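You operate a simulated robot arm through the tools that you are given. There is no shell and no other tool. Be economical: measure what you need, move in short steps, check, and stop when the job is done.

You are at the controls of a simulated robot arm. One attempt, no reset.

## Task
Swap the stapler's yellow cartridge for the blue one.
Fine: stand the yellow one on the desk close to the black stand meanwhile; the new one fully down in the stapler; the yellow one ends in the free well of the black stand.

Only the result counts: the job must be done as asked and must still hold three seconds after the hand-in. Knocking over, shifting, dropping, spilling or breaking anything else fails it.

## Robot
A 7-joint arm with a two-finger parallel gripper, fixed in place. Base frame: the origin is at the foot of the arm, x ahead of it, y to its left, z up; the work surface is at about z = 8. Units: mm, degrees, N and s.
With the tool pointing down near the work surface it reaches from about 240 to 620 mm from the base axis. Its first joint turns from -66.0 to 66.0 degrees. Payload 2.6 kg.
The TCP is the grasp point between the finger pads, 30 mm short of the fingertips. In the tool frame z runs along the fingers and y along their closing line. The gripper opens to 94 mm. The fingers are 28 mm wide and 10 mm thick; the gripper's body (50 by 96 mm) begins 55 mm behind the TCP.
Orientation is told as [roll, pitch, yaw] about the base's x, y, z axes, in that order, counted from this pose: with the fingers straight down and closing along the base's y, the tool's x points along the base's -x, its y along +y and its z along -z.

## Interface
- The arm moves only by the tool arm_command. Its argument "commands" is a list of rows, each a list of 7 numbers: the finger opening in mm, from 0 to 94, then the shift along the base's x, y, z in mm, then the turn, a rotation vector about the base's x, y, z in degrees. In form: [[claw, x, y, z, wx, wy, wz], ...]. A call has 1 to 20 rows; each row shifts and turns the commanded pose from where the row before left it. A row lasts 0.2 s, in which the tool goes at most 50 mm and 8.6 degrees; a call with a longer step from one row to the next is refused whole, and so is a gripper value outside its range. A pose out of reach is approached as far as the arm can. The call stops where the force on the tool passes 40 N (or 10 N more than at its start, if that is more) or the arm is blocked; 0.2 s more then pass. The fingers move at their own pace (about 72 mm/s each) and stop on an object; they squeeze with about 26 N. The grip force told is the motor's: it shows also when the fingers shut on nothing. Time passes only in rows, and 0.2 s behind the last, so rows that do not move let the fingers close. The reply holds the time, the measured pose of the TCP, the force on the tool along the base axes, the opening and the grip force, in the units named above and with some noise.
- Cameras (640 x 400 px; columns grow to the right, rows downward): "scene" is fixed at [11.7, 398.8, 582.9]; the picture's right is [-0.95, -0.30, 0.00], its down [-0.13, 0.42, -0.90] and it looks along [0.27, -0.86, -0.44] (base axes); focal length 330 px, centre (320, 200). "wrist" rides on the gripper at [-37, 0, -58] in the tool frame; the picture's right is [0.00, -1.00, 0.00], its down [0.97, 0.00, -0.24] and it looks along [0.24, 0.00, 0.97] (tool axes); focal length 218 px, centre (320, 200). There is no depth. A picture from a camera that has moved, and an enlarged one, comes with that camera's place and axes in the base frame and with its lens. The place of the scene camera against the robot may be out by one fixed shift of up to 25 mm in any direction.
- snapshot(camera): a new picture of that camera. No time passes.
- enlarge(camera, box): a new picture of the part [left, top, right, bottom] of that camera's present view, enlarged. No time passes.
- close_job(): hands the job in; it is judged then, once.

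Work in short steps. Places have to be worked out from the pictures, the camera data and where the tool is seen: move nearer, look again, correct. Check each grasp and each placing, and mend what went wrong. You have 120 turns and 76 pictures in all, those below and enlarged ones among them. Open the gripper and draw the arm clear of the work before you hand the job in, unless the task says otherwise; then end with one line.

The tools are called after "Emit:" by a JSON object that holds its "fn" and its "kwargs". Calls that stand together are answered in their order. arm_command: Moves the arm, as the interface text tells. Its arguments: {"type":"object","properties":{"commands":{"type":"array"}},"required":["commands"]} The other tools are called the same way: snapshot (camera) takes a picture; enlarge (camera, box) takes an enlarged picture of a part of a camera's view; close_job () hands the job in.

At the start:

```text
time_s: 0.0
tool_pos: [234.1, -294.3, 336.9]
ee_rot: [0.0, 0.0, 0.0]
wrist_force: [0.4, -0.1, -0.1]
width: 93.9
gripper_force: 0.1
```

scene: 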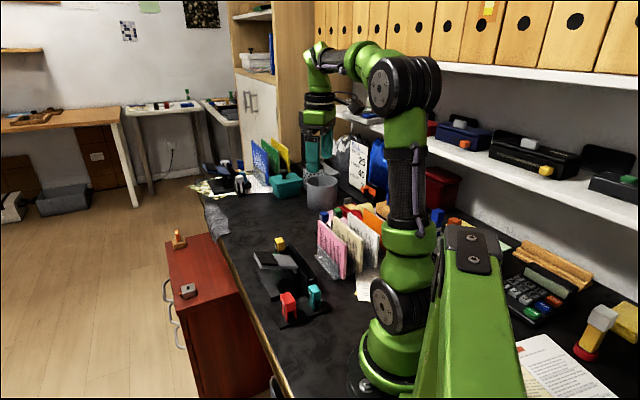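
wrist: 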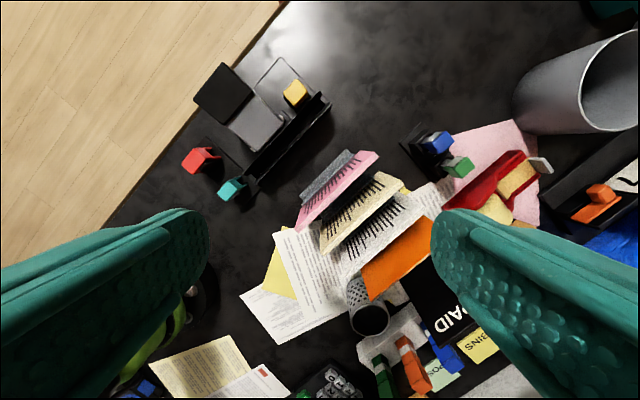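

I'll look closer at both views to identify the stapler, cartridges and stand.

Emit:
{"fn": "enlarge", "kwargs": {"camera": "wrist", "box": [160, 40, 360, 220]}}

Emit:
{"fn": "enlarge", "kwargs": {"camera": "wrist", "box": [380, 100, 640, 260]}}

Emit:
{"fn": "enlarge", "kwargs": {"camera": "scene", "box": [220, 180, 400, 340]}}

```text
2.22 times, centred on (260, 130) of wrist
camera zoom: at [270.3, -296.2, 394.1], right [0.0, -1.0, 0.0], down [-0.97, 0.0, 0.24], along [-0.24, 0.0, -0.97], focal length 485 px, centre (453, 356)
```

zoom: 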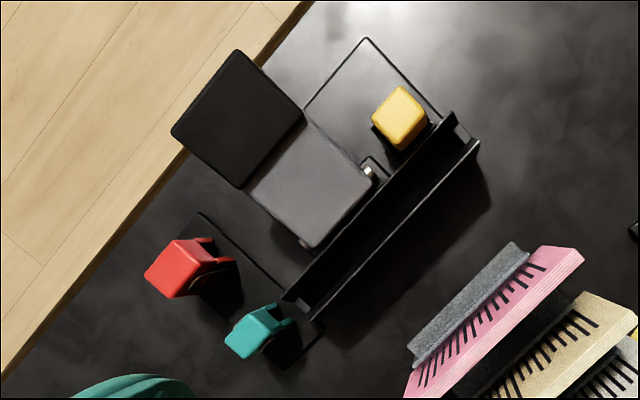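

```text
2.46 times, centred on (510, 180) of wrist
camera zoom: at [270.3, -296.2, 394.1], right [0.0, -1.0, 0.0], down [-0.97, 0.0, 0.24], along [-0.24, 0.0, -0.97], focal length 537 px, centre (-148, 249)
```

zoom: 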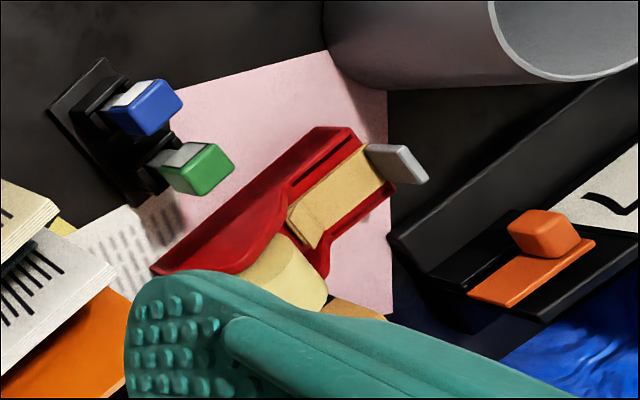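

```text
2.50 times, centred on (310, 260) of scene
camera zoom: at [11.7, 398.8, 582.9], right [-0.95, -0.3, 0.0], down [-0.13, 0.42, -0.9], along [0.27, -0.86, -0.44], focal length 825 px, centre (345, 50)
```

zoom: 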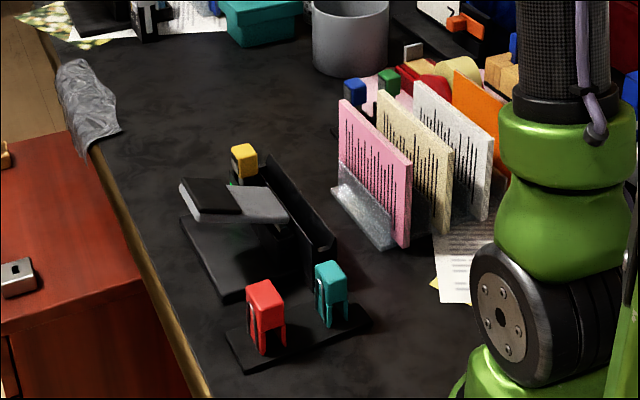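

The stapler (grey/black with the yellow cartridge in a frame) is near (345,-260). The stand with blue and green is near (275,-475), and another stand holds red and teal. I'll move over the blue stand for a closer look.

Emit:
{"fn": "arm_command", "kwargs": {"commands": [[94, 10, -40, -10, 0, 0, 0], [94, 10, -40, -10, 0, 0, 0], [94, 10, -40, -10, 0, 0, 0]]}}

Emit:
{"fn": "snapshot", "kwargs": {"camera": "wrist"}}

```text
time_s: 0.8
tool_pos: [265.1, -415.1, 306.7]
ee_rot: [0.0, 0.0, 0.0]
wrist_force: [0.2, 0.4, -0.1]
width: 93.7
gripper_force: 0.1
```

```text
70 pictures are left
camera wrist: at [301.4, -416.7, 364.5], right [0.0, -1.0, 0.0], down [-0.97, 0.0, 0.24], along [-0.24, 0.0, -0.97], focal length 218 px, centre (320, 200)
```

wrist: 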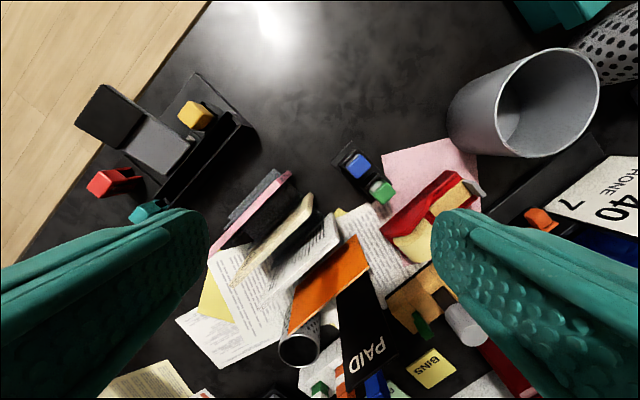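

Emit:
{"fn": "enlarge", "kwargs": {"camera": "wrist", "box": [310, 120, 438, 220]}}

Emit:
{"fn": "enlarge", "kwargs": {"camera": "wrist", "box": [70, 60, 270, 225]}}

```text
4.00 times, centred on (374, 170) of wrist
camera zoom: at [301.4, -416.7, 364.5], right [0.0, -1.0, 0.0], down [-0.97, 0.0, 0.24], along [-0.24, 0.0, -0.97], focal length 873 px, centre (104, 320)
```

zoom: 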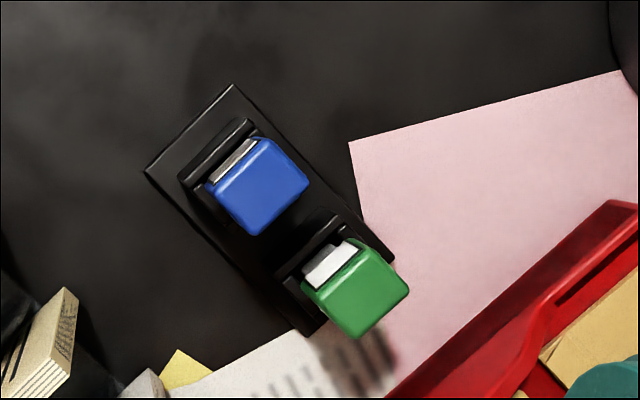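

```text
2.42 times, centred on (170, 142) of wrist
camera zoom: at [301.4, -416.7, 364.5], right [0.0, -1.0, 0.0], down [-0.97, 0.0, 0.24], along [-0.24, 0.0, -0.97], focal length 529 px, centre (684, 339)
```

zoom: 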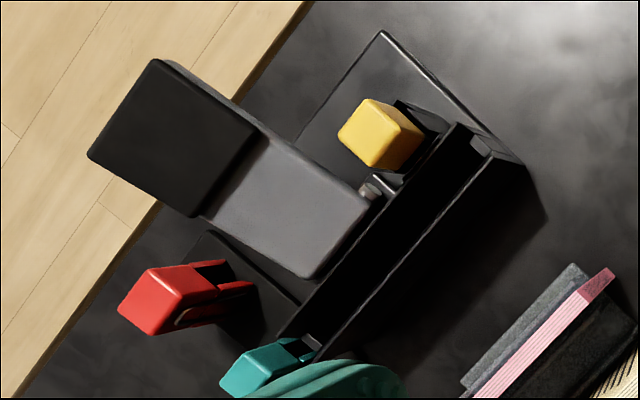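

The blue stand has exactly two wells (blue, green), so blue's well is the one that will be free. I move closer over it to see the cartridge and well geometry.

Emit:
{"fn": "arm_command", "kwargs": {"commands": [[94, -7, -17, -38, 0, 0, 0], [94, -7, -17, -38, 0, 0, 0], [94, -6, -16, -36, 0, 0, 0]]}}

Emit:
{"fn": "snapshot", "kwargs": {"camera": "wrist"}}

Emit:
{"fn": "enlarge", "kwargs": {"camera": "scene", "box": [260, 180, 420, 280]}}

```text
time_s: 1.6
tool_pos: [244.1, -464.6, 193.9]
ee_rot: [0.0, 0.0, 0.0]
wrist_force: [-0.6, -0.1, -0.2]
width: 94.0
gripper_force: 0.1
```

```text
67 pictures are left
camera wrist: at [281.6, -466.9, 251.5], right [0.0, -1.0, 0.0], down [-0.97, 0.0, 0.24], along [-0.24, 0.0, -0.97], focal length 218 px, centre (320, 200)
```

wrist: 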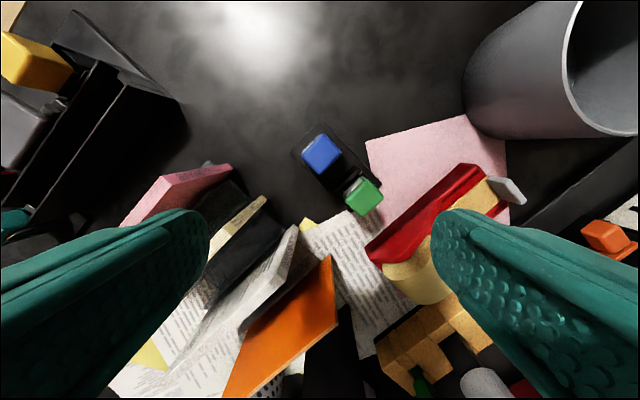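

```text
4.00 times, centred on (340, 230) of scene
camera zoom: at [11.7, 398.8, 582.9], right [-0.95, -0.3, 0.0], down [-0.13, 0.42, -0.9], along [0.27, -0.86, -0.44], focal length 1319 px, centre (240, 80)
```

zoom: 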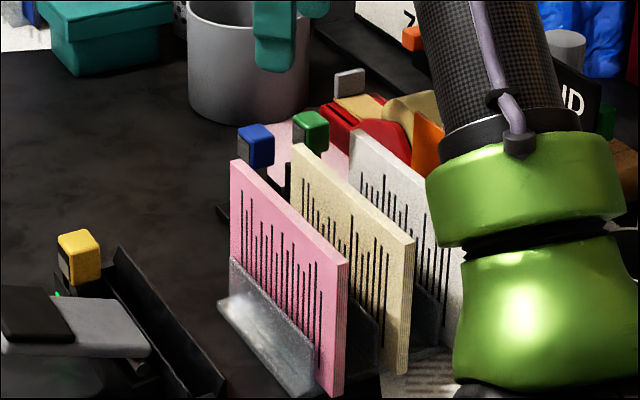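

Emit:
{"fn": "enlarge", "kwargs": {"camera": "wrist", "box": [280, 105, 408, 225]}}

```text
3.33 times, centred on (344, 165) of wrist
camera zoom: at [281.6, -466.9, 251.5], right [0.0, -1.0, 0.0], down [-0.97, 0.0, 0.24], along [-0.24, 0.0, -0.97], focal length 728 px, centre (240, 317)
```

zoom: 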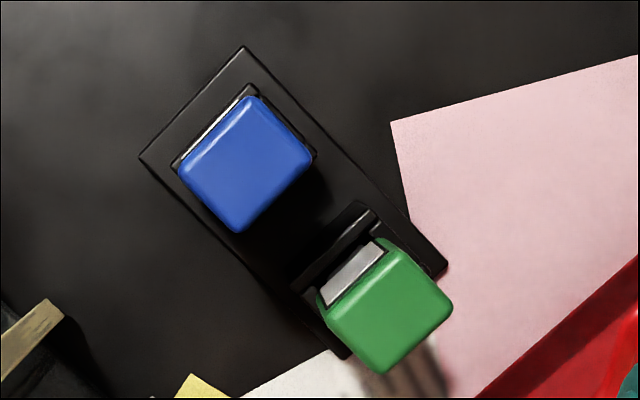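

I want an oblique view to see heights of the cap, body and well, so I back off towards +y and tilt the tool about x.

Emit:
{"fn": "arm_command", "kwargs": {"commands": [[94, 15, 22, 0, -8, 0, 0], [94, 15, 22, 0, -8, 0, 0], [94, 10, 22, 0, -8, 0, 0], [94, 0, 22, 0, -8, 0, 0], [94, 0, 22, 0, -8, 0, 0], [94, 0, 15, 0, -5, 0, 0]]}}

Emit:
{"fn": "snapshot", "kwargs": {"camera": "wrist"}}

```text
time_s: 3.0
tool_pos: [282.7, -339.0, 193.6]
ee_rot: [-45.0, 0.0, 0.1]
wrist_force: [-0.6, -0.2, 0.1]
width: 93.9
gripper_force: 0.1
```

```text
64 pictures are left
camera wrist: at [319.3, -300.3, 234.2], right [0.0, -0.71, 0.71], down [-0.97, 0.17, 0.17], along [-0.24, -0.69, -0.69], focal length 218 px, centre (320, 200)
```

wrist: 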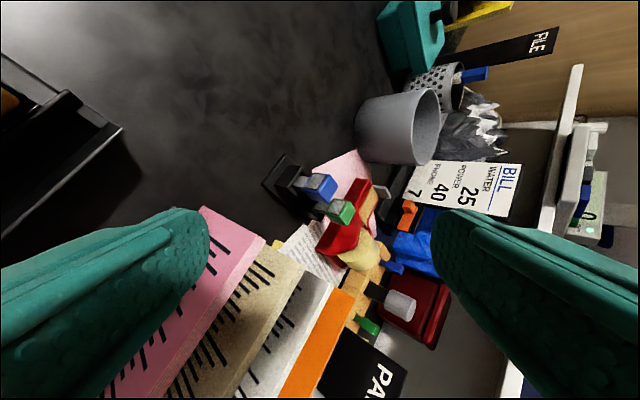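

Emit:
{"fn": "enlarge", "kwargs": {"camera": "wrist", "box": [255, 140, 375, 240]}}

```text
4.00 times, centred on (315, 190) of wrist
camera zoom: at [319.3, -300.3, 234.2], right [0.0, -0.71, 0.71], down [-0.97, 0.17, 0.17], along [-0.24, -0.69, -0.69], focal length 873 px, centre (340, 240)
```

zoom: 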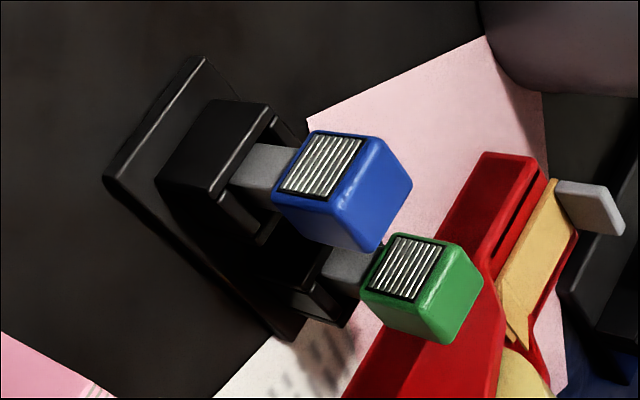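

The geometry is clear: a ~24 mm square cap with a ribbed label, a narrower grey shank, and a black well. Now I look at the yellow one in the stapler the same way from the +y side.

Emit:
{"fn": "arm_command", "kwargs": {"commands": [[94, 6, 40, 5, 0, 0, 0], [94, 6, 40, 5, 0, 0, 0], [94, 6, 40, 5, 0, 0, 0], [94, 6, 40, 5, 0, 0, 0], [94, 6, 30, 0, 0, 0, 0]]}}

Emit:
{"fn": "snapshot", "kwargs": {"camera": "wrist"}}

```text
time_s: 4.2
tool_pos: [312.8, -150.5, 213.5]
ee_rot: [-45.0, 0.0, 0.0]
wrist_force: [-0.1, 0.5, 0.0]
width: 94.1
gripper_force: 0.1
```

```text
62 pictures are left
camera wrist: at [349.3, -111.0, 254.1], right [0.0, -0.71, 0.71], down [-0.97, 0.17, 0.17], along [-0.24, -0.69, -0.69], focal length 218 px, centre (320, 200)
```

wrist: 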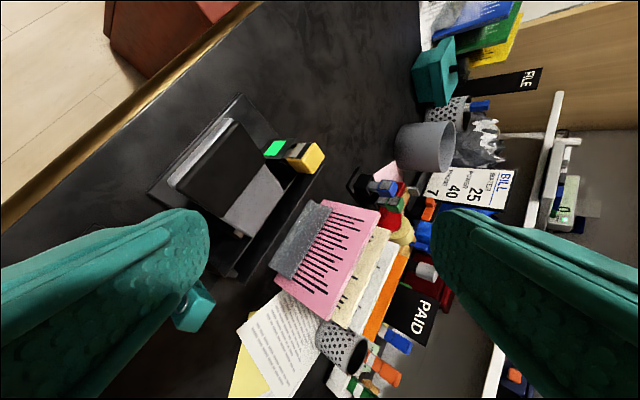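

Emit:
{"fn": "enlarge", "kwargs": {"camera": "wrist", "box": [210, 110, 338, 210]}}

```text
4.00 times, centred on (274, 160) of wrist
camera zoom: at [349.3, -111.0, 254.1], right [0.0, -0.71, 0.71], down [-0.97, 0.17, 0.17], along [-0.24, -0.69, -0.69], focal length 873 px, centre (504, 360)
```

zoom: 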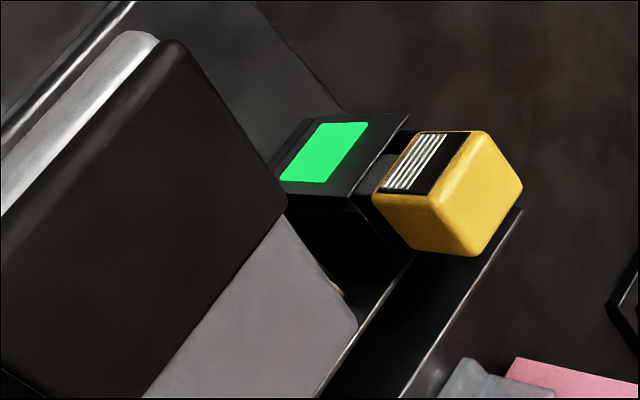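

Yellow sits in a well with a green lamp on its label side (label towards about +x+y), the same heading as blue. I'll straighten the tool and yaw it to -45° above the yellow to measure it.

Emit:
{"fn": "arm_command", "kwargs": {"commands": [[94, 0, -8, 0, 7.5, 0, 0], [94, 0, -8, 0, 7.5, 0, 0], [94, 0, -8, 0, 7.5, 0, 0], [94, 0, -8, 0, 7.5, 0, 0], [94, 0, -8, 0, 7.5, 0, 0], [94, 0, -8, 0, 7.5, 0, 0], [94, 1, -8, 0, 0, 0, -7.5], [94, 1, -8, 0, 0, 0, -7.5], [94, 1, -8, 0, 0, 0, -7.5], [94, 1, -8, 0, 0, 0, -7.5], [94, 1, -8, 0, 0, 0, -7.5], [94, 1, -8, 0, 0, 0, -7.5]]}}

Emit:
{"fn": "snapshot", "kwargs": {"camera": "wrist"}}

```text
time_s: 6.8
tool_pos: [319.4, -245.6, 214.2]
ee_rot: [0.0, -0.1, -45.1]
wrist_force: [0.2, 0.4, -0.4]
width: 93.9
gripper_force: 0.0
```

```text
60 pictures are left
camera wrist: at [345.4, -273.2, 271.8], right [-0.71, -0.71, 0.0], down [-0.68, 0.69, 0.24], along [-0.17, 0.17, -0.97], focal length 218 px, centre (320, 200)
```

wrist: 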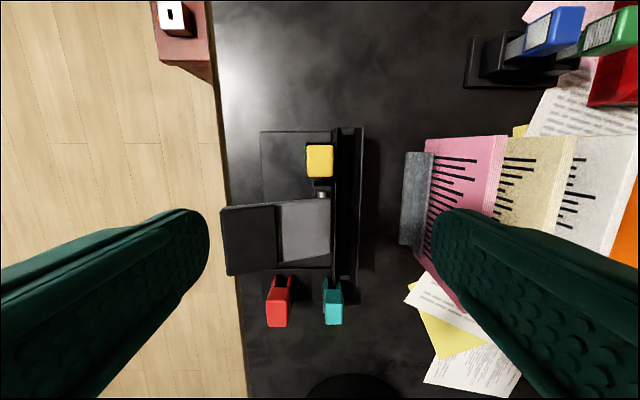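

Emit:
{"fn": "enlarge", "kwargs": {"camera": "wrist", "box": [248, 120, 376, 220]}}

```text
4.00 times, centred on (312, 170) of wrist
camera zoom: at [345.4, -273.2, 271.8], right [-0.71, -0.71, 0.0], down [-0.68, 0.69, 0.24], along [-0.17, 0.17, -0.97], focal length 873 px, centre (352, 320)
```

zoom: 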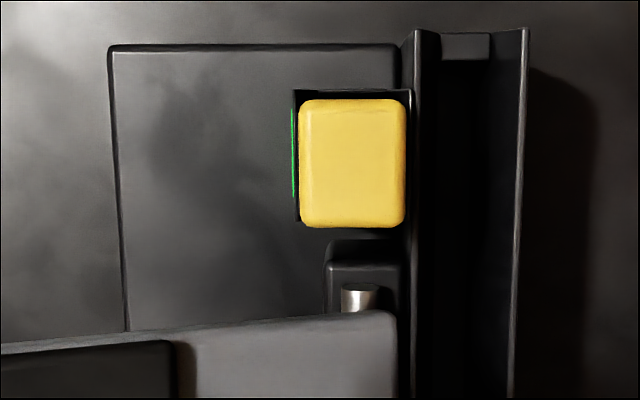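

The stapler is aligned with yaw -45°. Yellow's cap is at about (337.5,-264), top around z 85–92, roughly 23 × 27 mm. I move over it at a safe height and look again.

Emit:
{"fn": "arm_command", "kwargs": {"commands": [[50, 9, -9, -20, 0, 0, 0], [50, 9, -9, -25, 0, 0, 0], [50, 0, 0, -25, 0, 0, 0], [50, 0, 0, 0, 0, 0, 0]]}}

Emit:
{"fn": "snapshot", "kwargs": {"camera": "wrist"}}

Emit:
{"fn": "enlarge", "kwargs": {"camera": "scene", "box": [230, 180, 390, 300]}}

```text
time_s: 7.8
tool_pos: [337.9, -262.5, 144.8]
ee_rot: [0.0, 0.0, -45.0]
wrist_force: [0.1, 0.8, -0.1]
width: 50.0
gripper_force: 0.0
```

```text
58 pictures are left
camera wrist: at [362.9, -291.0, 202.2], right [-0.71, -0.71, 0.0], down [-0.69, 0.69, 0.24], along [-0.17, 0.17, -0.97], focal length 218 px, centre (320, 200)
```

wrist: 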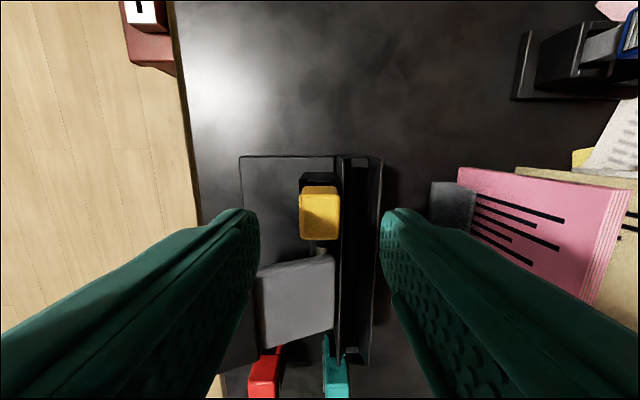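

```text
3.33 times, centred on (310, 240) of scene
camera zoom: at [11.7, 398.8, 582.9], right [-0.95, -0.3, 0.0], down [-0.13, 0.42, -0.9], along [0.27, -0.86, -0.44], focal length 1100 px, centre (353, 67)
```

zoom: 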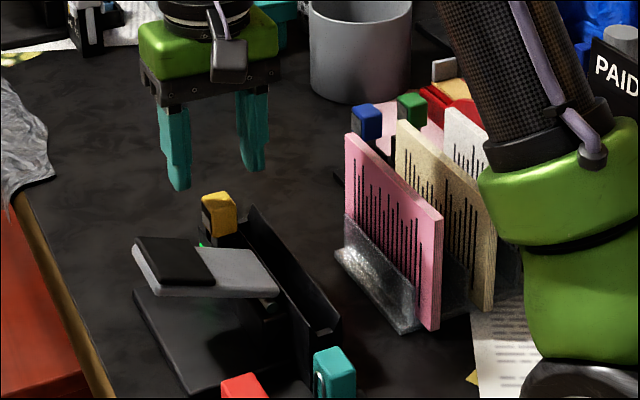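

The cap is centred between the fingers in both directions. I lower to TCP z≈100 (fingertips ~70) and recheck before closing.

Emit:
{"fn": "arm_command", "kwargs": {"commands": [[50, 0, 0, -15, 0, 0, 0], [50, 0, 0, -15, 0, 0, 0], [50, 0, 0, -14, 0, 0, 0]]}}

Emit:
{"fn": "enlarge", "kwargs": {"camera": "scene", "box": [240, 190, 340, 270]}}

Emit:
{"fn": "snapshot", "kwargs": {"camera": "wrist"}}

```text
time_s: 8.6
tool_pos: [338.0, -265.5, 100.9]
ee_rot: [0.0, 0.0, -45.0]
wrist_force: [0.1, -0.2, -0.5]
width: 49.8
gripper_force: 0.1
```

```text
5.00 times, centred on (290, 230) of scene
camera zoom: at [11.7, 398.8, 582.9], right [-0.95, -0.3, 0.0], down [-0.13, 0.42, -0.9], along [0.27, -0.86, -0.44], focal length 1649 px, centre (470, 50)
```

zoom: 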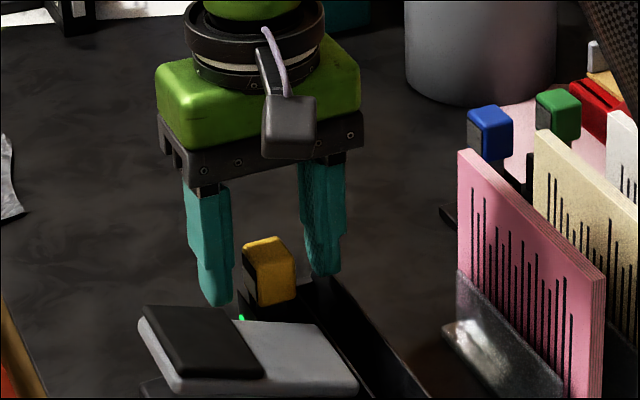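

```text
55 pictures are left
camera wrist: at [362.8, -291.6, 158.5], right [-0.71, -0.71, 0.0], down [-0.69, 0.69, 0.24], along [-0.17, 0.17, -0.97], focal length 218 px, centre (320, 200)
```

wrist: 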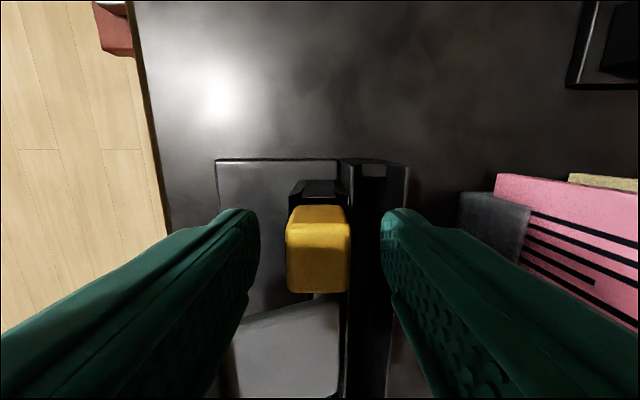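

Fingertips straddle the lower part of the cap, clear of rail and lamp. I close on it.

Emit:
{"fn": "arm_command", "kwargs": {"commands": [[15, 0, 0, 0, 0, 0, 0], [15, 0, 0, 0, 0, 0, 0], [15, 0, 0, 0, 0, 0, 0], [15, 0, 0, 0, 0, 0, 0]]}}

```text
time_s: 9.6
tool_pos: [337.3, -263.1, 101.0]
ee_rot: [0.0, 0.0, -45.1]
wrist_force: [-0.9, 0.5, 0.3]
width: 20.9
gripper_force: 26.0
```

Gripped at 20.9 mm with 26 N. I pull straight up in small steps, watching the force.

Emit:
{"fn": "arm_command", "kwargs": {"commands": [[10, 0, 0, 3, 0, 0, 0], [10, 0, 0, 4, 0, 0, 0], [10, 0, 0, 5, 0, 0, 0], [10, 0, 0, 5, 0, 0, 0]]}}

Emit:
{"fn": "enlarge", "kwargs": {"camera": "scene", "box": [240, 180, 340, 260]}}

```text
time_s: 10.6
tool_pos: [338.4, -263.3, 117.5]
ee_rot: [0.0, 0.1, -45.0]
wrist_force: [-0.1, 0.9, -0.6]
width: 21.3
gripper_force: 26.2
```

```text
5.00 times, centred on (290, 220) of scene
camera zoom: at [11.7, 398.8, 582.9], right [-0.95, -0.3, 0.0], down [-0.13, 0.42, -0.9], along [0.27, -0.86, -0.44], focal length 1649 px, centre (470, 100)
```

zoom: 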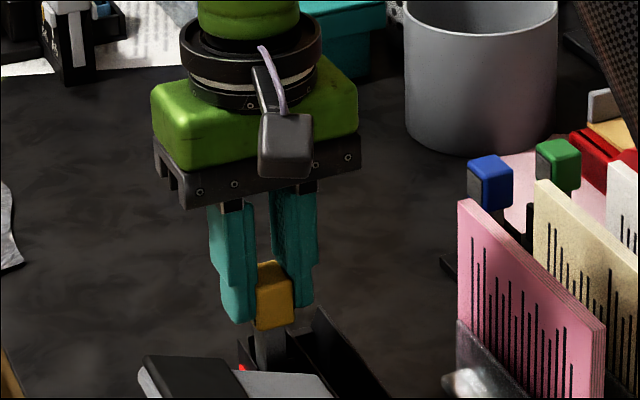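

It comes up freely, and the lamp has turned red, so it shows seating. I lift on to clear the stapler.

Emit:
{"fn": "arm_command", "kwargs": {"commands": [[10, 0, 0, 10, 0, 0, 0], [10, 0, 0, 20, 0, 0, 0], [10, 0, 0, 25, 0, 0, 0], [10, 0, 0, 20, 0, 0, 0]]}}

Emit:
{"fn": "enlarge", "kwargs": {"camera": "scene", "box": [230, 150, 350, 250]}}

Emit:
{"fn": "snapshot", "kwargs": {"camera": "wrist"}}

```text
time_s: 11.6
tool_pos: [337.0, -262.2, 191.8]
ee_rot: [-0.1, 0.0, -45.0]
wrist_force: [-0.1, 0.4, -0.5]
width: 21.0
gripper_force: 26.2
```

```text
4.00 times, centred on (290, 200) of scene
camera zoom: at [11.7, 398.8, 582.9], right [-0.95, -0.3, 0.0], down [-0.13, 0.42, -0.9], along [0.27, -0.86, -0.44], focal length 1319 px, centre (440, 200)
```

zoom: 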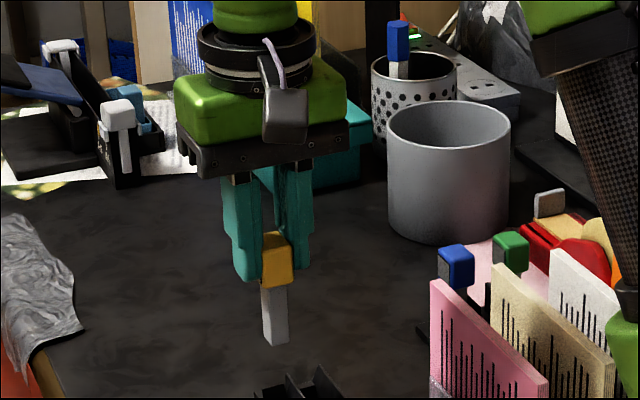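

```text
52 pictures are left
camera wrist: at [363.0, -289.7, 249.2], right [-0.71, -0.71, 0.0], down [-0.69, 0.69, 0.24], along [-0.17, 0.17, -0.97], focal length 218 px, centre (320, 200)
```

wrist: 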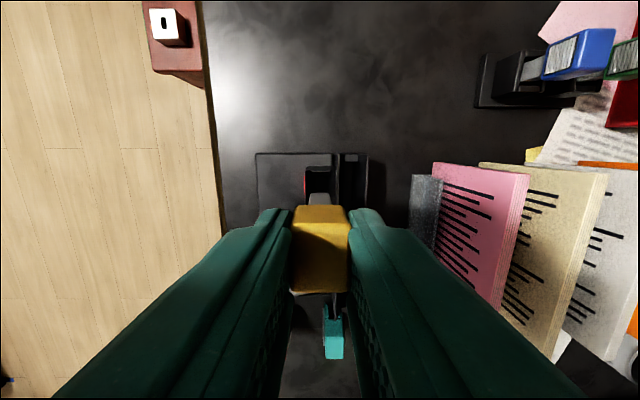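

Yellow is out: cap with a ~40 mm grey shank, its bottom about 76 mm below the TCP. I carry it high to the open desk spot beside the stand, around (322,-432).

Emit:
{"fn": "arm_command", "kwargs": {"commands": [[10, -3, -35, 0, 0, 0, 0], [10, -3, -35, 0, 0, 0, 0], [10, -3, -35, 0, 0, 0, 0], [10, -3, -35, 0, 0, 0, 0], [10, -3, -30, 0, 0, 0, 0], [10, 0, 0, 0, 0, 0, 0]]}}

Emit:
{"fn": "snapshot", "kwargs": {"camera": "wrist"}}

Emit:
{"fn": "enlarge", "kwargs": {"camera": "scene", "box": [230, 110, 400, 240]}}

```text
time_s: 13.0
tool_pos: [321.2, -434.0, 193.5]
ee_rot: [0.0, 0.0, -45.1]
wrist_force: [0.6, 0.7, 0.1]
width: 20.8
gripper_force: 25.8
```

```text
51 pictures are left
camera wrist: at [346.5, -461.7, 250.6], right [-0.71, -0.71, 0.0], down [-0.69, 0.69, 0.24], along [-0.17, 0.17, -0.97], focal length 218 px, centre (320, 200)
```

wrist: 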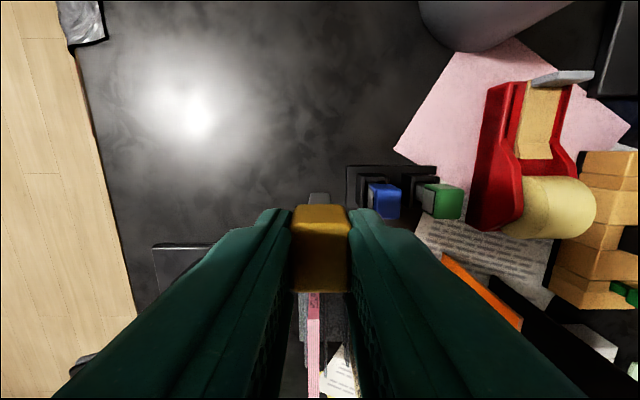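

```text
3.08 times, centred on (315, 175) of scene
camera zoom: at [11.7, 398.7, 582.9], right [-0.95, -0.3, 0.0], down [-0.13, 0.42, -0.9], along [0.27, -0.86, -0.44], focal length 1015 px, centre (335, 277)
```

zoom: 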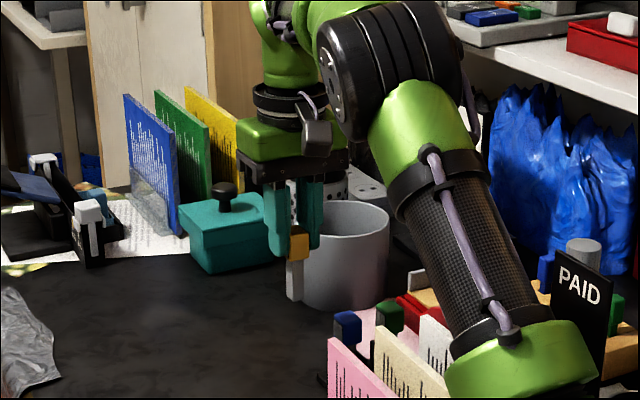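

The spot below is clear desk, ~28 mm from the stand's plate edge and ~95 mm from the cards. I lower to TCP z≈96.

Emit:
{"fn": "arm_command", "kwargs": {"commands": [[10, 0, 0, -25, 0, 0, 0], [10, 0, 0, -25, 0, 0, 0], [10, 0, 0, -20, 0, 0, 0], [10, 0, 0, -17, 0, 0, 0], [10, 0, 0, -10, 0, 0, 0]]}}

Emit:
{"fn": "enlarge", "kwargs": {"camera": "scene", "box": [270, 140, 390, 230]}}

```text
time_s: 14.2
tool_pos: [323.2, -433.9, 94.4]
ee_rot: [0.0, 0.0, -45.0]
wrist_force: [0.6, 0.6, -0.6]
width: 20.9
gripper_force: 26.1
```

```text
4.44 times, centred on (330, 185) of scene
camera zoom: at [11.7, 398.8, 582.9], right [-0.95, -0.3, 0.0], down [-0.13, 0.42, -0.9], along [0.27, -0.86, -0.44], focal length 1466 px, centre (276, 267)
```

zoom: 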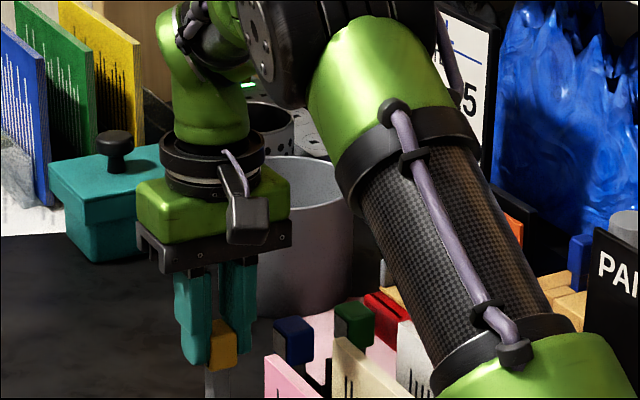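

Not touching yet. I go down in small steps until the contact force shows.

Emit:
{"fn": "arm_command", "kwargs": {"commands": [[10, 0, 0, -3, 0, 0, 0], [10, 0, 0, -3, 0, 0, 0], [10, 0, 0, -2, 0, 0, 0]]}}

Emit:
{"fn": "enlarge", "kwargs": {"camera": "scene", "box": [280, 190, 360, 250]}}

```text
time_s: 15.0
tool_pos: [323.5, -434.0, 87.6]
ee_rot: [0.0, 0.1, -45.1]
wrist_force: [-0.2, -0.3, -0.2]
width: 21.1
gripper_force: 26.1
```

```text
6.67 times, centred on (320, 220) of scene
camera zoom: at [11.7, 398.8, 582.9], right [-0.95, -0.3, 0.0], down [-0.13, 0.42, -0.9], along [0.27, -0.86, -0.44], focal length 2199 px, centre (320, 67)
```

zoom: 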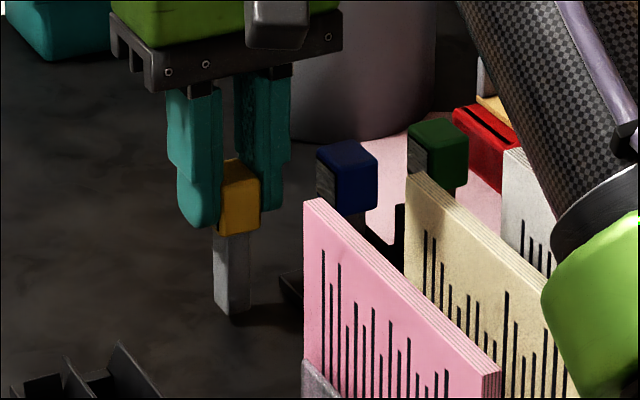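

Emit:
{"fn": "arm_command", "kwargs": {"commands": [[10, 0, 0, -1, 0, 0, 0], [10, 0, 0, -1, 0, 0, 0], [10, 0, 0, -1, 0, 0, 0]]}}

```text
time_s: 15.8
tool_pos: [325.2, -434.2, 86.0]
ee_rot: [0.0, 0.0, -45.0]
wrist_force: [0.0, 1.1, 0.3]
width: 20.9
gripper_force: 25.8
```

Emit:
{"fn": "arm_command", "kwargs": {"commands": [[10, 0, 0, -1, 0, 0, 0], [10, 0, 0, -1, 0, 0, 0]]}}

Emit:
{"fn": "enlarge", "kwargs": {"camera": "scene", "box": [290, 205, 330, 245]}}

```text
time_s: 16.4
tool_pos: [322.0, -433.6, 82.5]
ee_rot: [0.0, 0.0, -45.0]
wrist_force: [0.7, 1.0, -0.5]
width: 20.9
gripper_force: 25.8
```

```text
10.00 times, centred on (310, 225) of scene
camera zoom: at [11.7, 398.8, 582.9], right [-0.95, -0.3, 0.0], down [-0.13, 0.42, -0.9], along [0.27, -0.86, -0.44], focal length 3299 px, centre (420, -50)
```

zoom: 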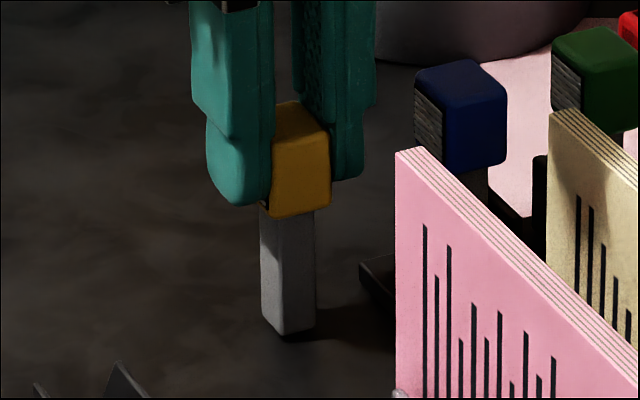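

The shank's foot is within a millimetre or two of its shadow. I continue down by 1 mm steps.

Emit:
{"fn": "arm_command", "kwargs": {"commands": [[10, 0, 0, -1, 0, 0, 0], [10, 0, 0, -1, 0, 0, 0]]}}

```text
time_s: 17.0
tool_pos: [324.6, -433.5, 80.7]
ee_rot: [0.0, 0.0, -45.0]
wrist_force: [-1.3, 1.1, 4.7]
width: 21.1
gripper_force: 25.6
```

Contact (4.7 N). I release by opening to 40 mm and then check that it stands.

Emit:
{"fn": "arm_command", "kwargs": {"commands": [[24, 0, 0, 0, 0, 0, 0], [30, 0, 0, 0, 0, 0, 0], [40, 0, 0, 0, 0, 0, 0], [40, 0, 0, 0, 0, 0, 0]]}}

Emit:
{"fn": "snapshot", "kwargs": {"camera": "wrist"}}

```text
time_s: 18.0
tool_pos: [321.9, -434.6, 81.2]
ee_rot: [0.0, 0.0, -45.0]
wrist_force: [-0.9, -0.3, 0.7]
width: 40.0
gripper_force: 0.1
```

```text
46 pictures are left
camera wrist: at [348.7, -461.6, 137.8], right [-0.71, -0.71, 0.0], down [-0.69, 0.69, 0.24], along [-0.17, 0.17, -0.97], focal length 218 px, centre (320, 200)
```

wrist: 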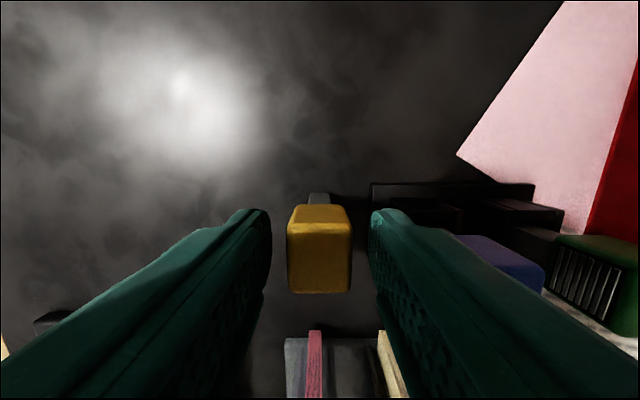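

It stands upright. I raise straight up and move over the blue cartridge for a measuring picture.

Emit:
{"fn": "arm_command", "kwargs": {"commands": [[40, 0, 0, 10, 0, 0, 0], [40, 0, 0, 25, 0, 0, 0], [40, 0, 0, 35, 0, 0, 0], [40, -23, -18, 15, 0, 0, 0], [40, -24, -17, 0, 0, 0, 0], [40, 0, 0, 0, 0, 0, 0]]}}

Emit:
{"fn": "snapshot", "kwargs": {"camera": "wrist"}}

```text
time_s: 19.4
tool_pos: [276.9, -468.3, 168.2]
ee_rot: [0.0, 0.0, -45.0]
wrist_force: [0.4, -0.5, -0.8]
width: 39.9
gripper_force: 0.0
```

```text
45 pictures are left
camera wrist: at [301.5, -495.0, 224.8], right [-0.71, -0.71, 0.0], down [-0.69, 0.69, 0.24], along [-0.17, 0.17, -0.97], focal length 218 px, centre (320, 200)
```

wrist: 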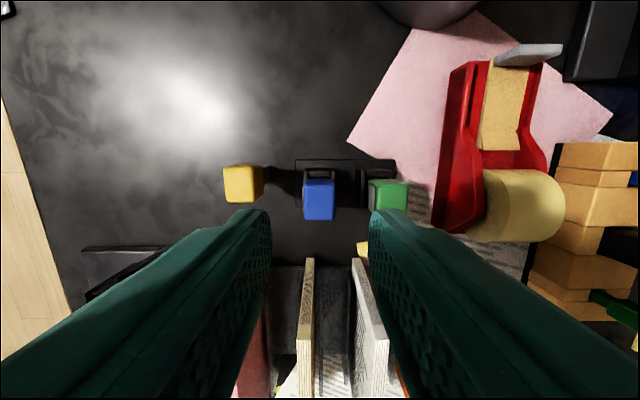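

Emit:
{"fn": "enlarge", "kwargs": {"camera": "wrist", "box": [270, 145, 430, 245]}}

```text
4.00 times, centred on (350, 195) of wrist
camera zoom: at [301.5, -495.0, 224.8], right [-0.71, -0.71, 0.0], down [-0.69, 0.69, 0.24], along [-0.17, 0.17, -0.97], focal length 873 px, centre (200, 220)
```

zoom: 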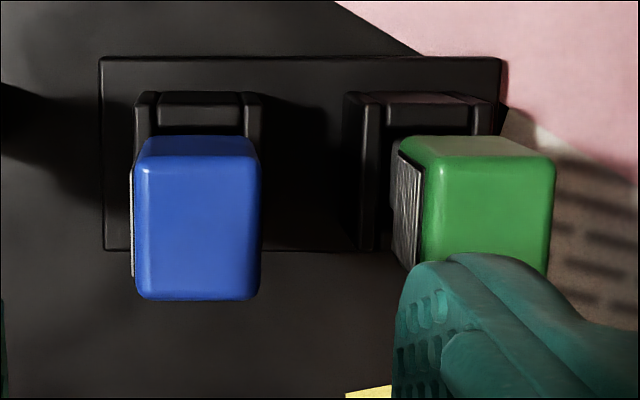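

Blue is aligned with yaw -45° and centred laterally, but ~1.5 mm off along the finger width. Green leaves a ~23 mm gap, so I narrow the opening to 34 mm, correct, and lower to z≈105.

Emit:
{"fn": "arm_command", "kwargs": {"commands": [[34, -1, 1, -20, 0, 0, 0], [34, 0, 0, -20, 0, 0, 0], [34, 0, 0, -16, 0, 0, 0], [34, 0, 0, 0, 0, 0, 0]]}}

Emit:
{"fn": "snapshot", "kwargs": {"camera": "wrist"}}

```text
time_s: 20.4
tool_pos: [274.5, -468.4, 109.7]
ee_rot: [0.0, -0.1, -44.9]
wrist_force: [-0.5, 0.3, 0.0]
width: 34.0
gripper_force: 0.1
```

```text
43 pictures are left
camera wrist: at [300.3, -495.6, 167.4], right [-0.71, -0.71, 0.0], down [-0.69, 0.69, 0.24], along [-0.17, 0.17, -0.97], focal length 218 px, centre (320, 200)
```

wrist: 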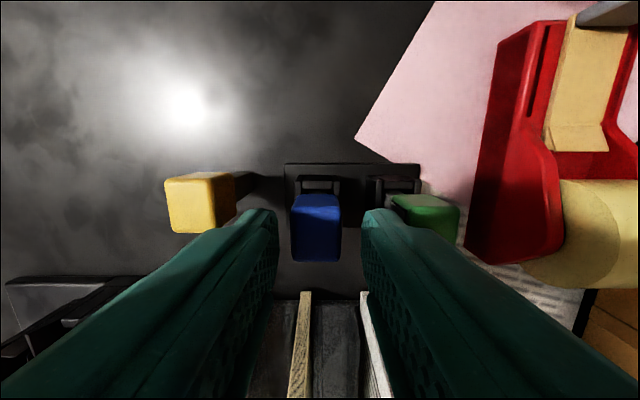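

Emit:
{"fn": "enlarge", "kwargs": {"camera": "wrist", "box": [256, 170, 384, 270]}}

```text
4.00 times, centred on (320, 220) of wrist
camera zoom: at [300.3, -495.6, 167.4], right [-0.71, -0.71, 0.0], down [-0.69, 0.69, 0.24], along [-0.17, 0.17, -0.97], focal length 873 px, centre (320, 120)
```

zoom: 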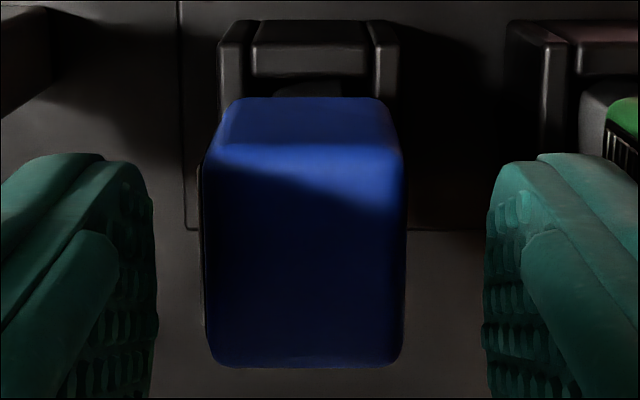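

The enlarged view shows blue ~1.5 mm left of centre, and compared with the yellow grip ~1.8 mm off along the finger width. I correct by (+2.4,-0.2), lower to z≈94 and look again.

Emit:
{"fn": "arm_command", "kwargs": {"commands": [[34, 2.4, -0.2, 0, 0, 0, 0], [34, 0, 0, -8, 0, 0, 0], [34, 0, 0, -8, 0, 0, 0], [34, 0, 0, 0, 0, 0, 0]]}}

Emit:
{"fn": "enlarge", "kwargs": {"camera": "wrist", "box": [240, 170, 400, 310]}}

Emit:
{"fn": "enlarge", "kwargs": {"camera": "scene", "box": [290, 180, 370, 240]}}

```text
time_s: 21.4
tool_pos: [277.5, -467.1, 93.8]
ee_rot: [0.0, -0.1, -45.0]
wrist_force: [0.6, 0.3, 1.4]
width: 34.0
gripper_force: 0.0
```

```text
2.86 times, centred on (320, 240) of wrist
camera zoom: at [302.3, -495.2, 151.7], right [-0.71, -0.71, 0.0], down [-0.69, 0.69, 0.24], along [-0.17, 0.17, -0.97], focal length 624 px, centre (320, 86)
```

zoom: 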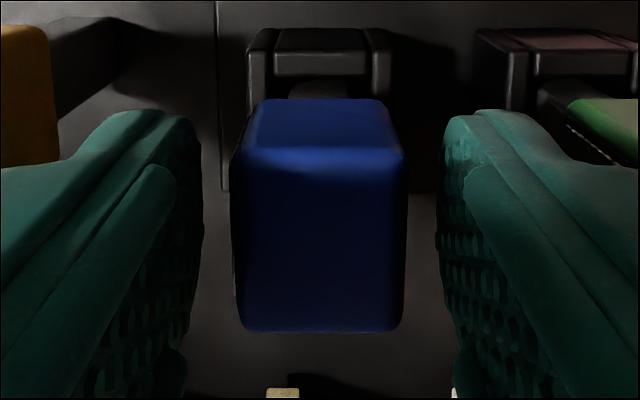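

```text
6.67 times, centred on (330, 210) of scene
camera zoom: at [11.7, 398.8, 582.9], right [-0.95, -0.3, 0.0], down [-0.13, 0.42, -0.9], along [0.27, -0.86, -0.44], focal length 2199 px, centre (253, 133)
```

zoom: 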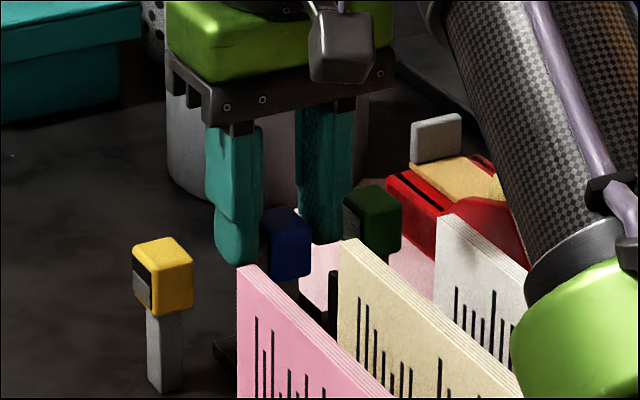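

Blue is centred laterally. Going down 4 mm will match the yellow grip height; then I close.

Emit:
{"fn": "arm_command", "kwargs": {"commands": [[34, 0, 0, -4, 0, 0, 0], [28, 0, 0, 0, 0, 0, 0], [10, 0, 0, 0, 0, 0, 0], [10, 0, 0, 0, 0, 0, 0], [10, 0, 0, 0, 0, 0, 0]]}}

Emit:
{"fn": "snapshot", "kwargs": {"camera": "wrist"}}

```text
time_s: 22.6
tool_pos: [276.0, -467.7, 90.4]
ee_rot: [0.0, 0.0, -45.0]
wrist_force: [0.5, -0.3, 0.0]
width: 20.9
gripper_force: 26.3
```

```text
39 pictures are left
camera wrist: at [302.0, -495.2, 148.0], right [-0.71, -0.71, 0.0], down [-0.69, 0.69, 0.24], along [-0.17, 0.17, -0.97], focal length 218 px, centre (320, 200)
```

wrist: 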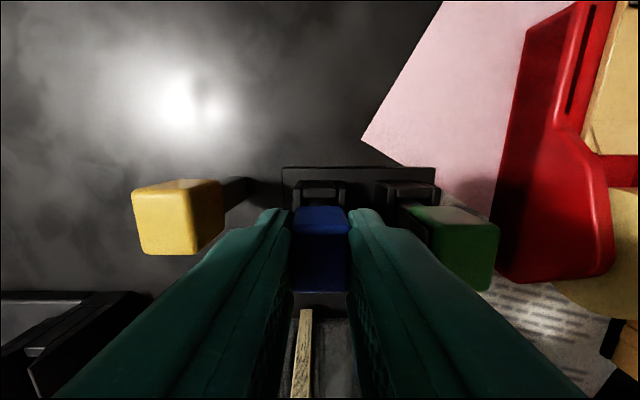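

In-hand view matches the yellow one (rows 206–293), so the grips are equivalent. The stand seat pose is then TCP ≈ (277.5,-467.5,89.9). I lift blue straight up.

Emit:
{"fn": "arm_command", "kwargs": {"commands": [[10, 0, 0, 3, 0, 0, 0], [10, 0, 0, 5, 0, 0, 0], [10, 0, 0, 10, 0, 0, 0], [10, 0, 0, 25, 0, 0, 0], [10, 0, 0, 30, 0, 0, 0], [10, 0, 0, 30, 0, 0, 0]]}}

Emit:
{"fn": "snapshot", "kwargs": {"camera": "wrist"}}

Emit:
{"fn": "enlarge", "kwargs": {"camera": "scene", "box": [280, 140, 400, 240]}}

```text
time_s: 24.0
tool_pos: [277.1, -467.7, 192.6]
ee_rot: [0.0, 0.0, -44.9]
wrist_force: [0.1, 0.1, -0.4]
width: 21.1
gripper_force: 26.1
```

```text
38 pictures are left
camera wrist: at [302.5, -496.1, 250.6], right [-0.71, -0.71, 0.0], down [-0.69, 0.69, 0.24], along [-0.17, 0.17, -0.97], focal length 218 px, centre (320, 200)
```

wrist: 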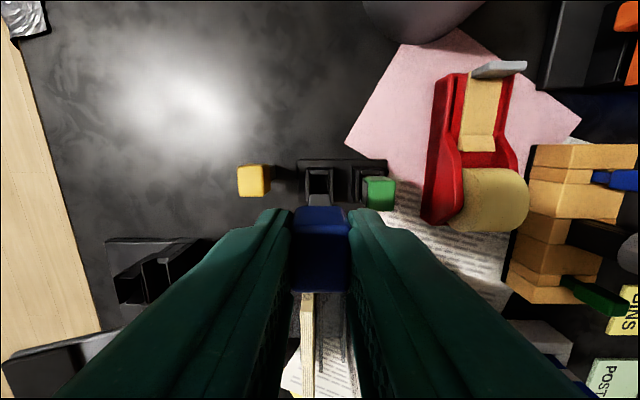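

```text
4.00 times, centred on (340, 190) of scene
camera zoom: at [11.7, 398.8, 582.9], right [-0.95, -0.3, 0.0], down [-0.13, 0.42, -0.9], along [0.27, -0.86, -0.44], focal length 1319 px, centre (240, 240)
```

zoom: 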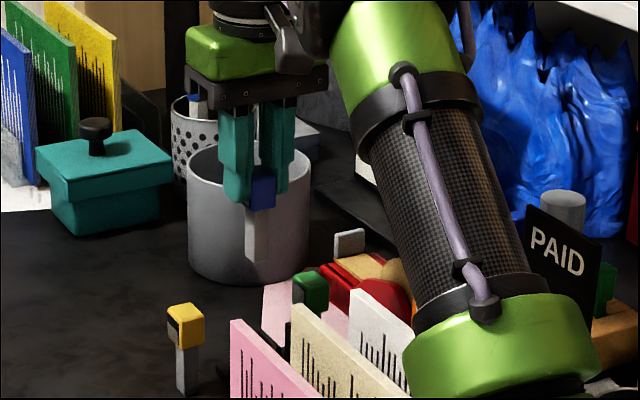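

Blue is free and hanging straight. I carry it above the stapler to (338.1,-263.3) at the same height.

Emit:
{"fn": "arm_command", "kwargs": {"commands": [[10, 30, 10, 0, 0, 0, 0], [10, 20, 34, 0, 0, 0, 0], [10, 10, 40, 0, 0, 0, 0], [10, 0.6, 40, 0, 0, 0, 0], [10, 0, 40, 0, 0, 0, 0], [10, 0, 40.2, 0, 0, 0, 0], [10, 0, 0, -20, 0, 0, 0], [10, 0, 0, 0, 0, 0, 0]]}}

Emit:
{"fn": "snapshot", "kwargs": {"camera": "wrist"}}

Emit:
{"fn": "enlarge", "kwargs": {"camera": "scene", "box": [230, 150, 350, 250]}}

```text
time_s: 25.8
tool_pos: [336.7, -263.9, 173.1]
ee_rot: [0.0, 0.0, -45.0]
wrist_force: [0.1, -1.2, -0.6]
width: 21.0
gripper_force: 26.1
```

```text
36 pictures are left
camera wrist: at [362.4, -291.0, 230.9], right [-0.71, -0.71, 0.0], down [-0.69, 0.69, 0.24], along [-0.17, 0.17, -0.97], focal length 218 px, centre (320, 200)
```

wrist: 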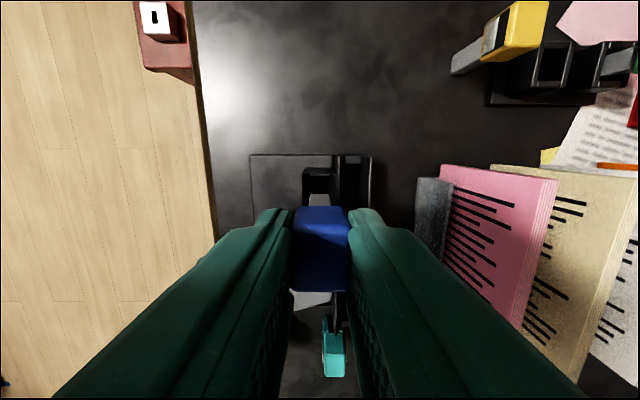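

```text
4.00 times, centred on (290, 200) of scene
camera zoom: at [11.7, 398.8, 582.9], right [-0.95, -0.3, 0.0], down [-0.13, 0.42, -0.9], along [0.27, -0.86, -0.44], focal length 1319 px, centre (440, 200)
```

zoom: 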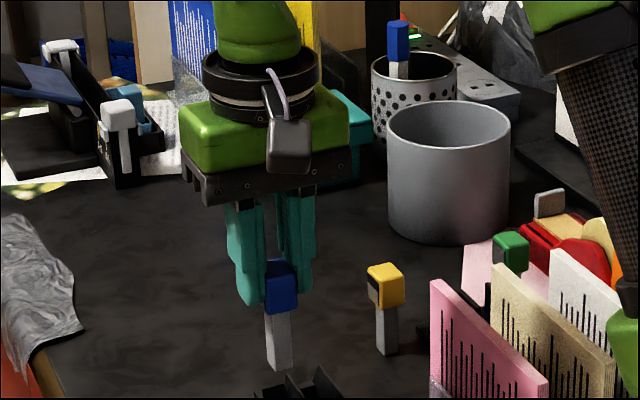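

Over the stapler well. I lower to z≈141 (shank just above the well mouth) and check alignment.

Emit:
{"fn": "arm_command", "kwargs": {"commands": [[10, 0, 0, -16, 0, 0, 0], [10, 0, 0, -16, 0, 0, 0], [10, 0, 0, 0, 0, 0, 0]]}}

Emit:
{"fn": "enlarge", "kwargs": {"camera": "wrist", "box": [256, 140, 384, 240]}}

Emit:
{"fn": "enlarge", "kwargs": {"camera": "scene", "box": [260, 190, 320, 250]}}

```text
time_s: 26.6
tool_pos: [337.7, -264.3, 141.4]
ee_rot: [0.0, 0.0, -45.0]
wrist_force: [0.2, -0.2, 0.0]
width: 21.0
gripper_force: 25.6
```

```text
4.00 times, centred on (320, 190) of wrist
camera zoom: at [362.8, -292.2, 199.2], right [-0.71, -0.71, 0.0], down [-0.69, 0.69, 0.24], along [-0.17, 0.17, -0.97], focal length 873 px, centre (320, 240)
```

zoom: 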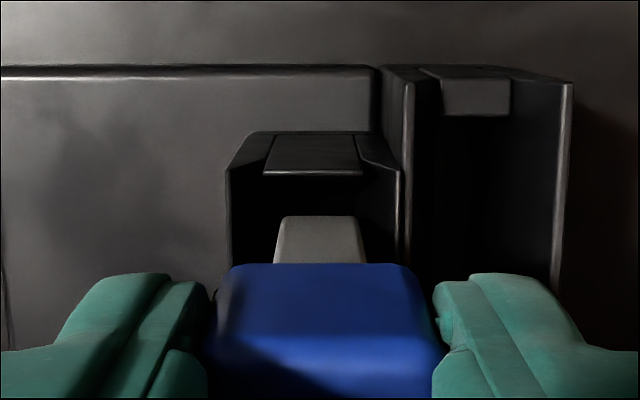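

```text
6.67 times, centred on (290, 220) of scene
camera zoom: at [11.7, 398.8, 582.9], right [-0.95, -0.3, 0.0], down [-0.13, 0.42, -0.9], along [0.27, -0.86, -0.44], focal length 2199 px, centre (520, 67)
```

zoom: 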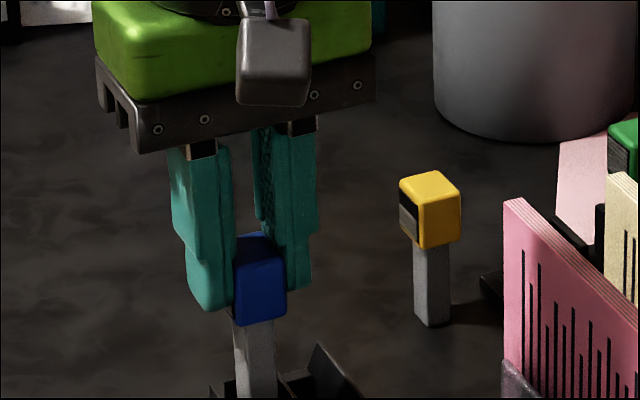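

The shank lines up with the well, perhaps 0.5–1 mm to the right; I nudge (+0.5,+0.5) and insert gradually.

Emit:
{"fn": "arm_command", "kwargs": {"commands": [[10, 0.5, 0.5, -3, 0, 0, 0], [10, 0, 0, -3, 0, 0, 0], [10, 0, 0, -3, 0, 0, 0], [10, 0, 0, -3, 0, 0, 0]]}}

Emit:
{"fn": "enlarge", "kwargs": {"camera": "wrist", "box": [256, 140, 384, 240]}}

```text
time_s: 27.6
tool_pos: [338.5, -264.1, 127.9]
ee_rot: [0.0, 0.0, -45.0]
wrist_force: [0.1, 0.1, -0.1]
width: 21.0
gripper_force: 26.1
```

```text
4.00 times, centred on (320, 190) of wrist
camera zoom: at [363.6, -291.7, 186.1], right [-0.71, -0.71, 0.0], down [-0.69, 0.69, 0.24], along [-0.17, 0.17, -0.97], focal length 873 px, centre (320, 240)
```

zoom: 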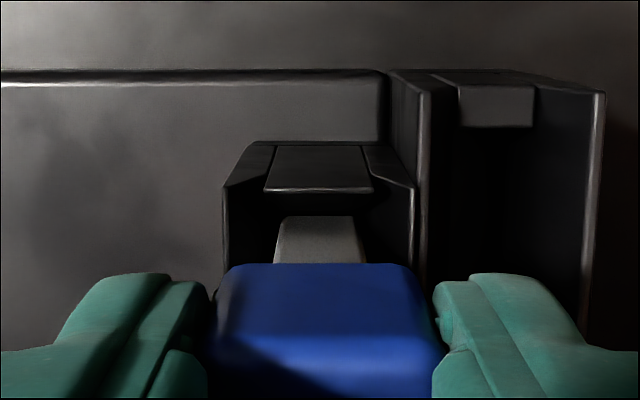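

Well and shank are centred with no force. I keep inserting.

Emit:
{"fn": "arm_command", "kwargs": {"commands": [[10, 0, 0, -3, 0, 0, 0], [10, 0, 0, -3, 0, 0, 0], [10, 0, 0, -3, 0, 0, 0], [10, 0, 0, -3, 0, 0, 0]]}}

Emit:
{"fn": "enlarge", "kwargs": {"camera": "scene", "box": [250, 190, 330, 270]}}

```text
time_s: 28.6
tool_pos: [337.6, -263.8, 117.7]
ee_rot: [0.0, -0.1, -44.9]
wrist_force: [0.2, 0.3, -0.8]
width: 20.7
gripper_force: 26.1
```

```text
5.00 times, centred on (290, 230) of scene
camera zoom: at [11.7, 398.8, 582.9], right [-0.95, -0.3, 0.0], down [-0.13, 0.42, -0.9], along [0.27, -0.86, -0.44], focal length 1649 px, centre (470, 50)
```

zoom: 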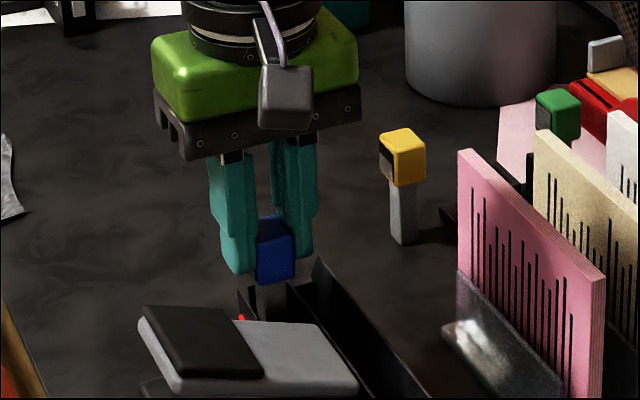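

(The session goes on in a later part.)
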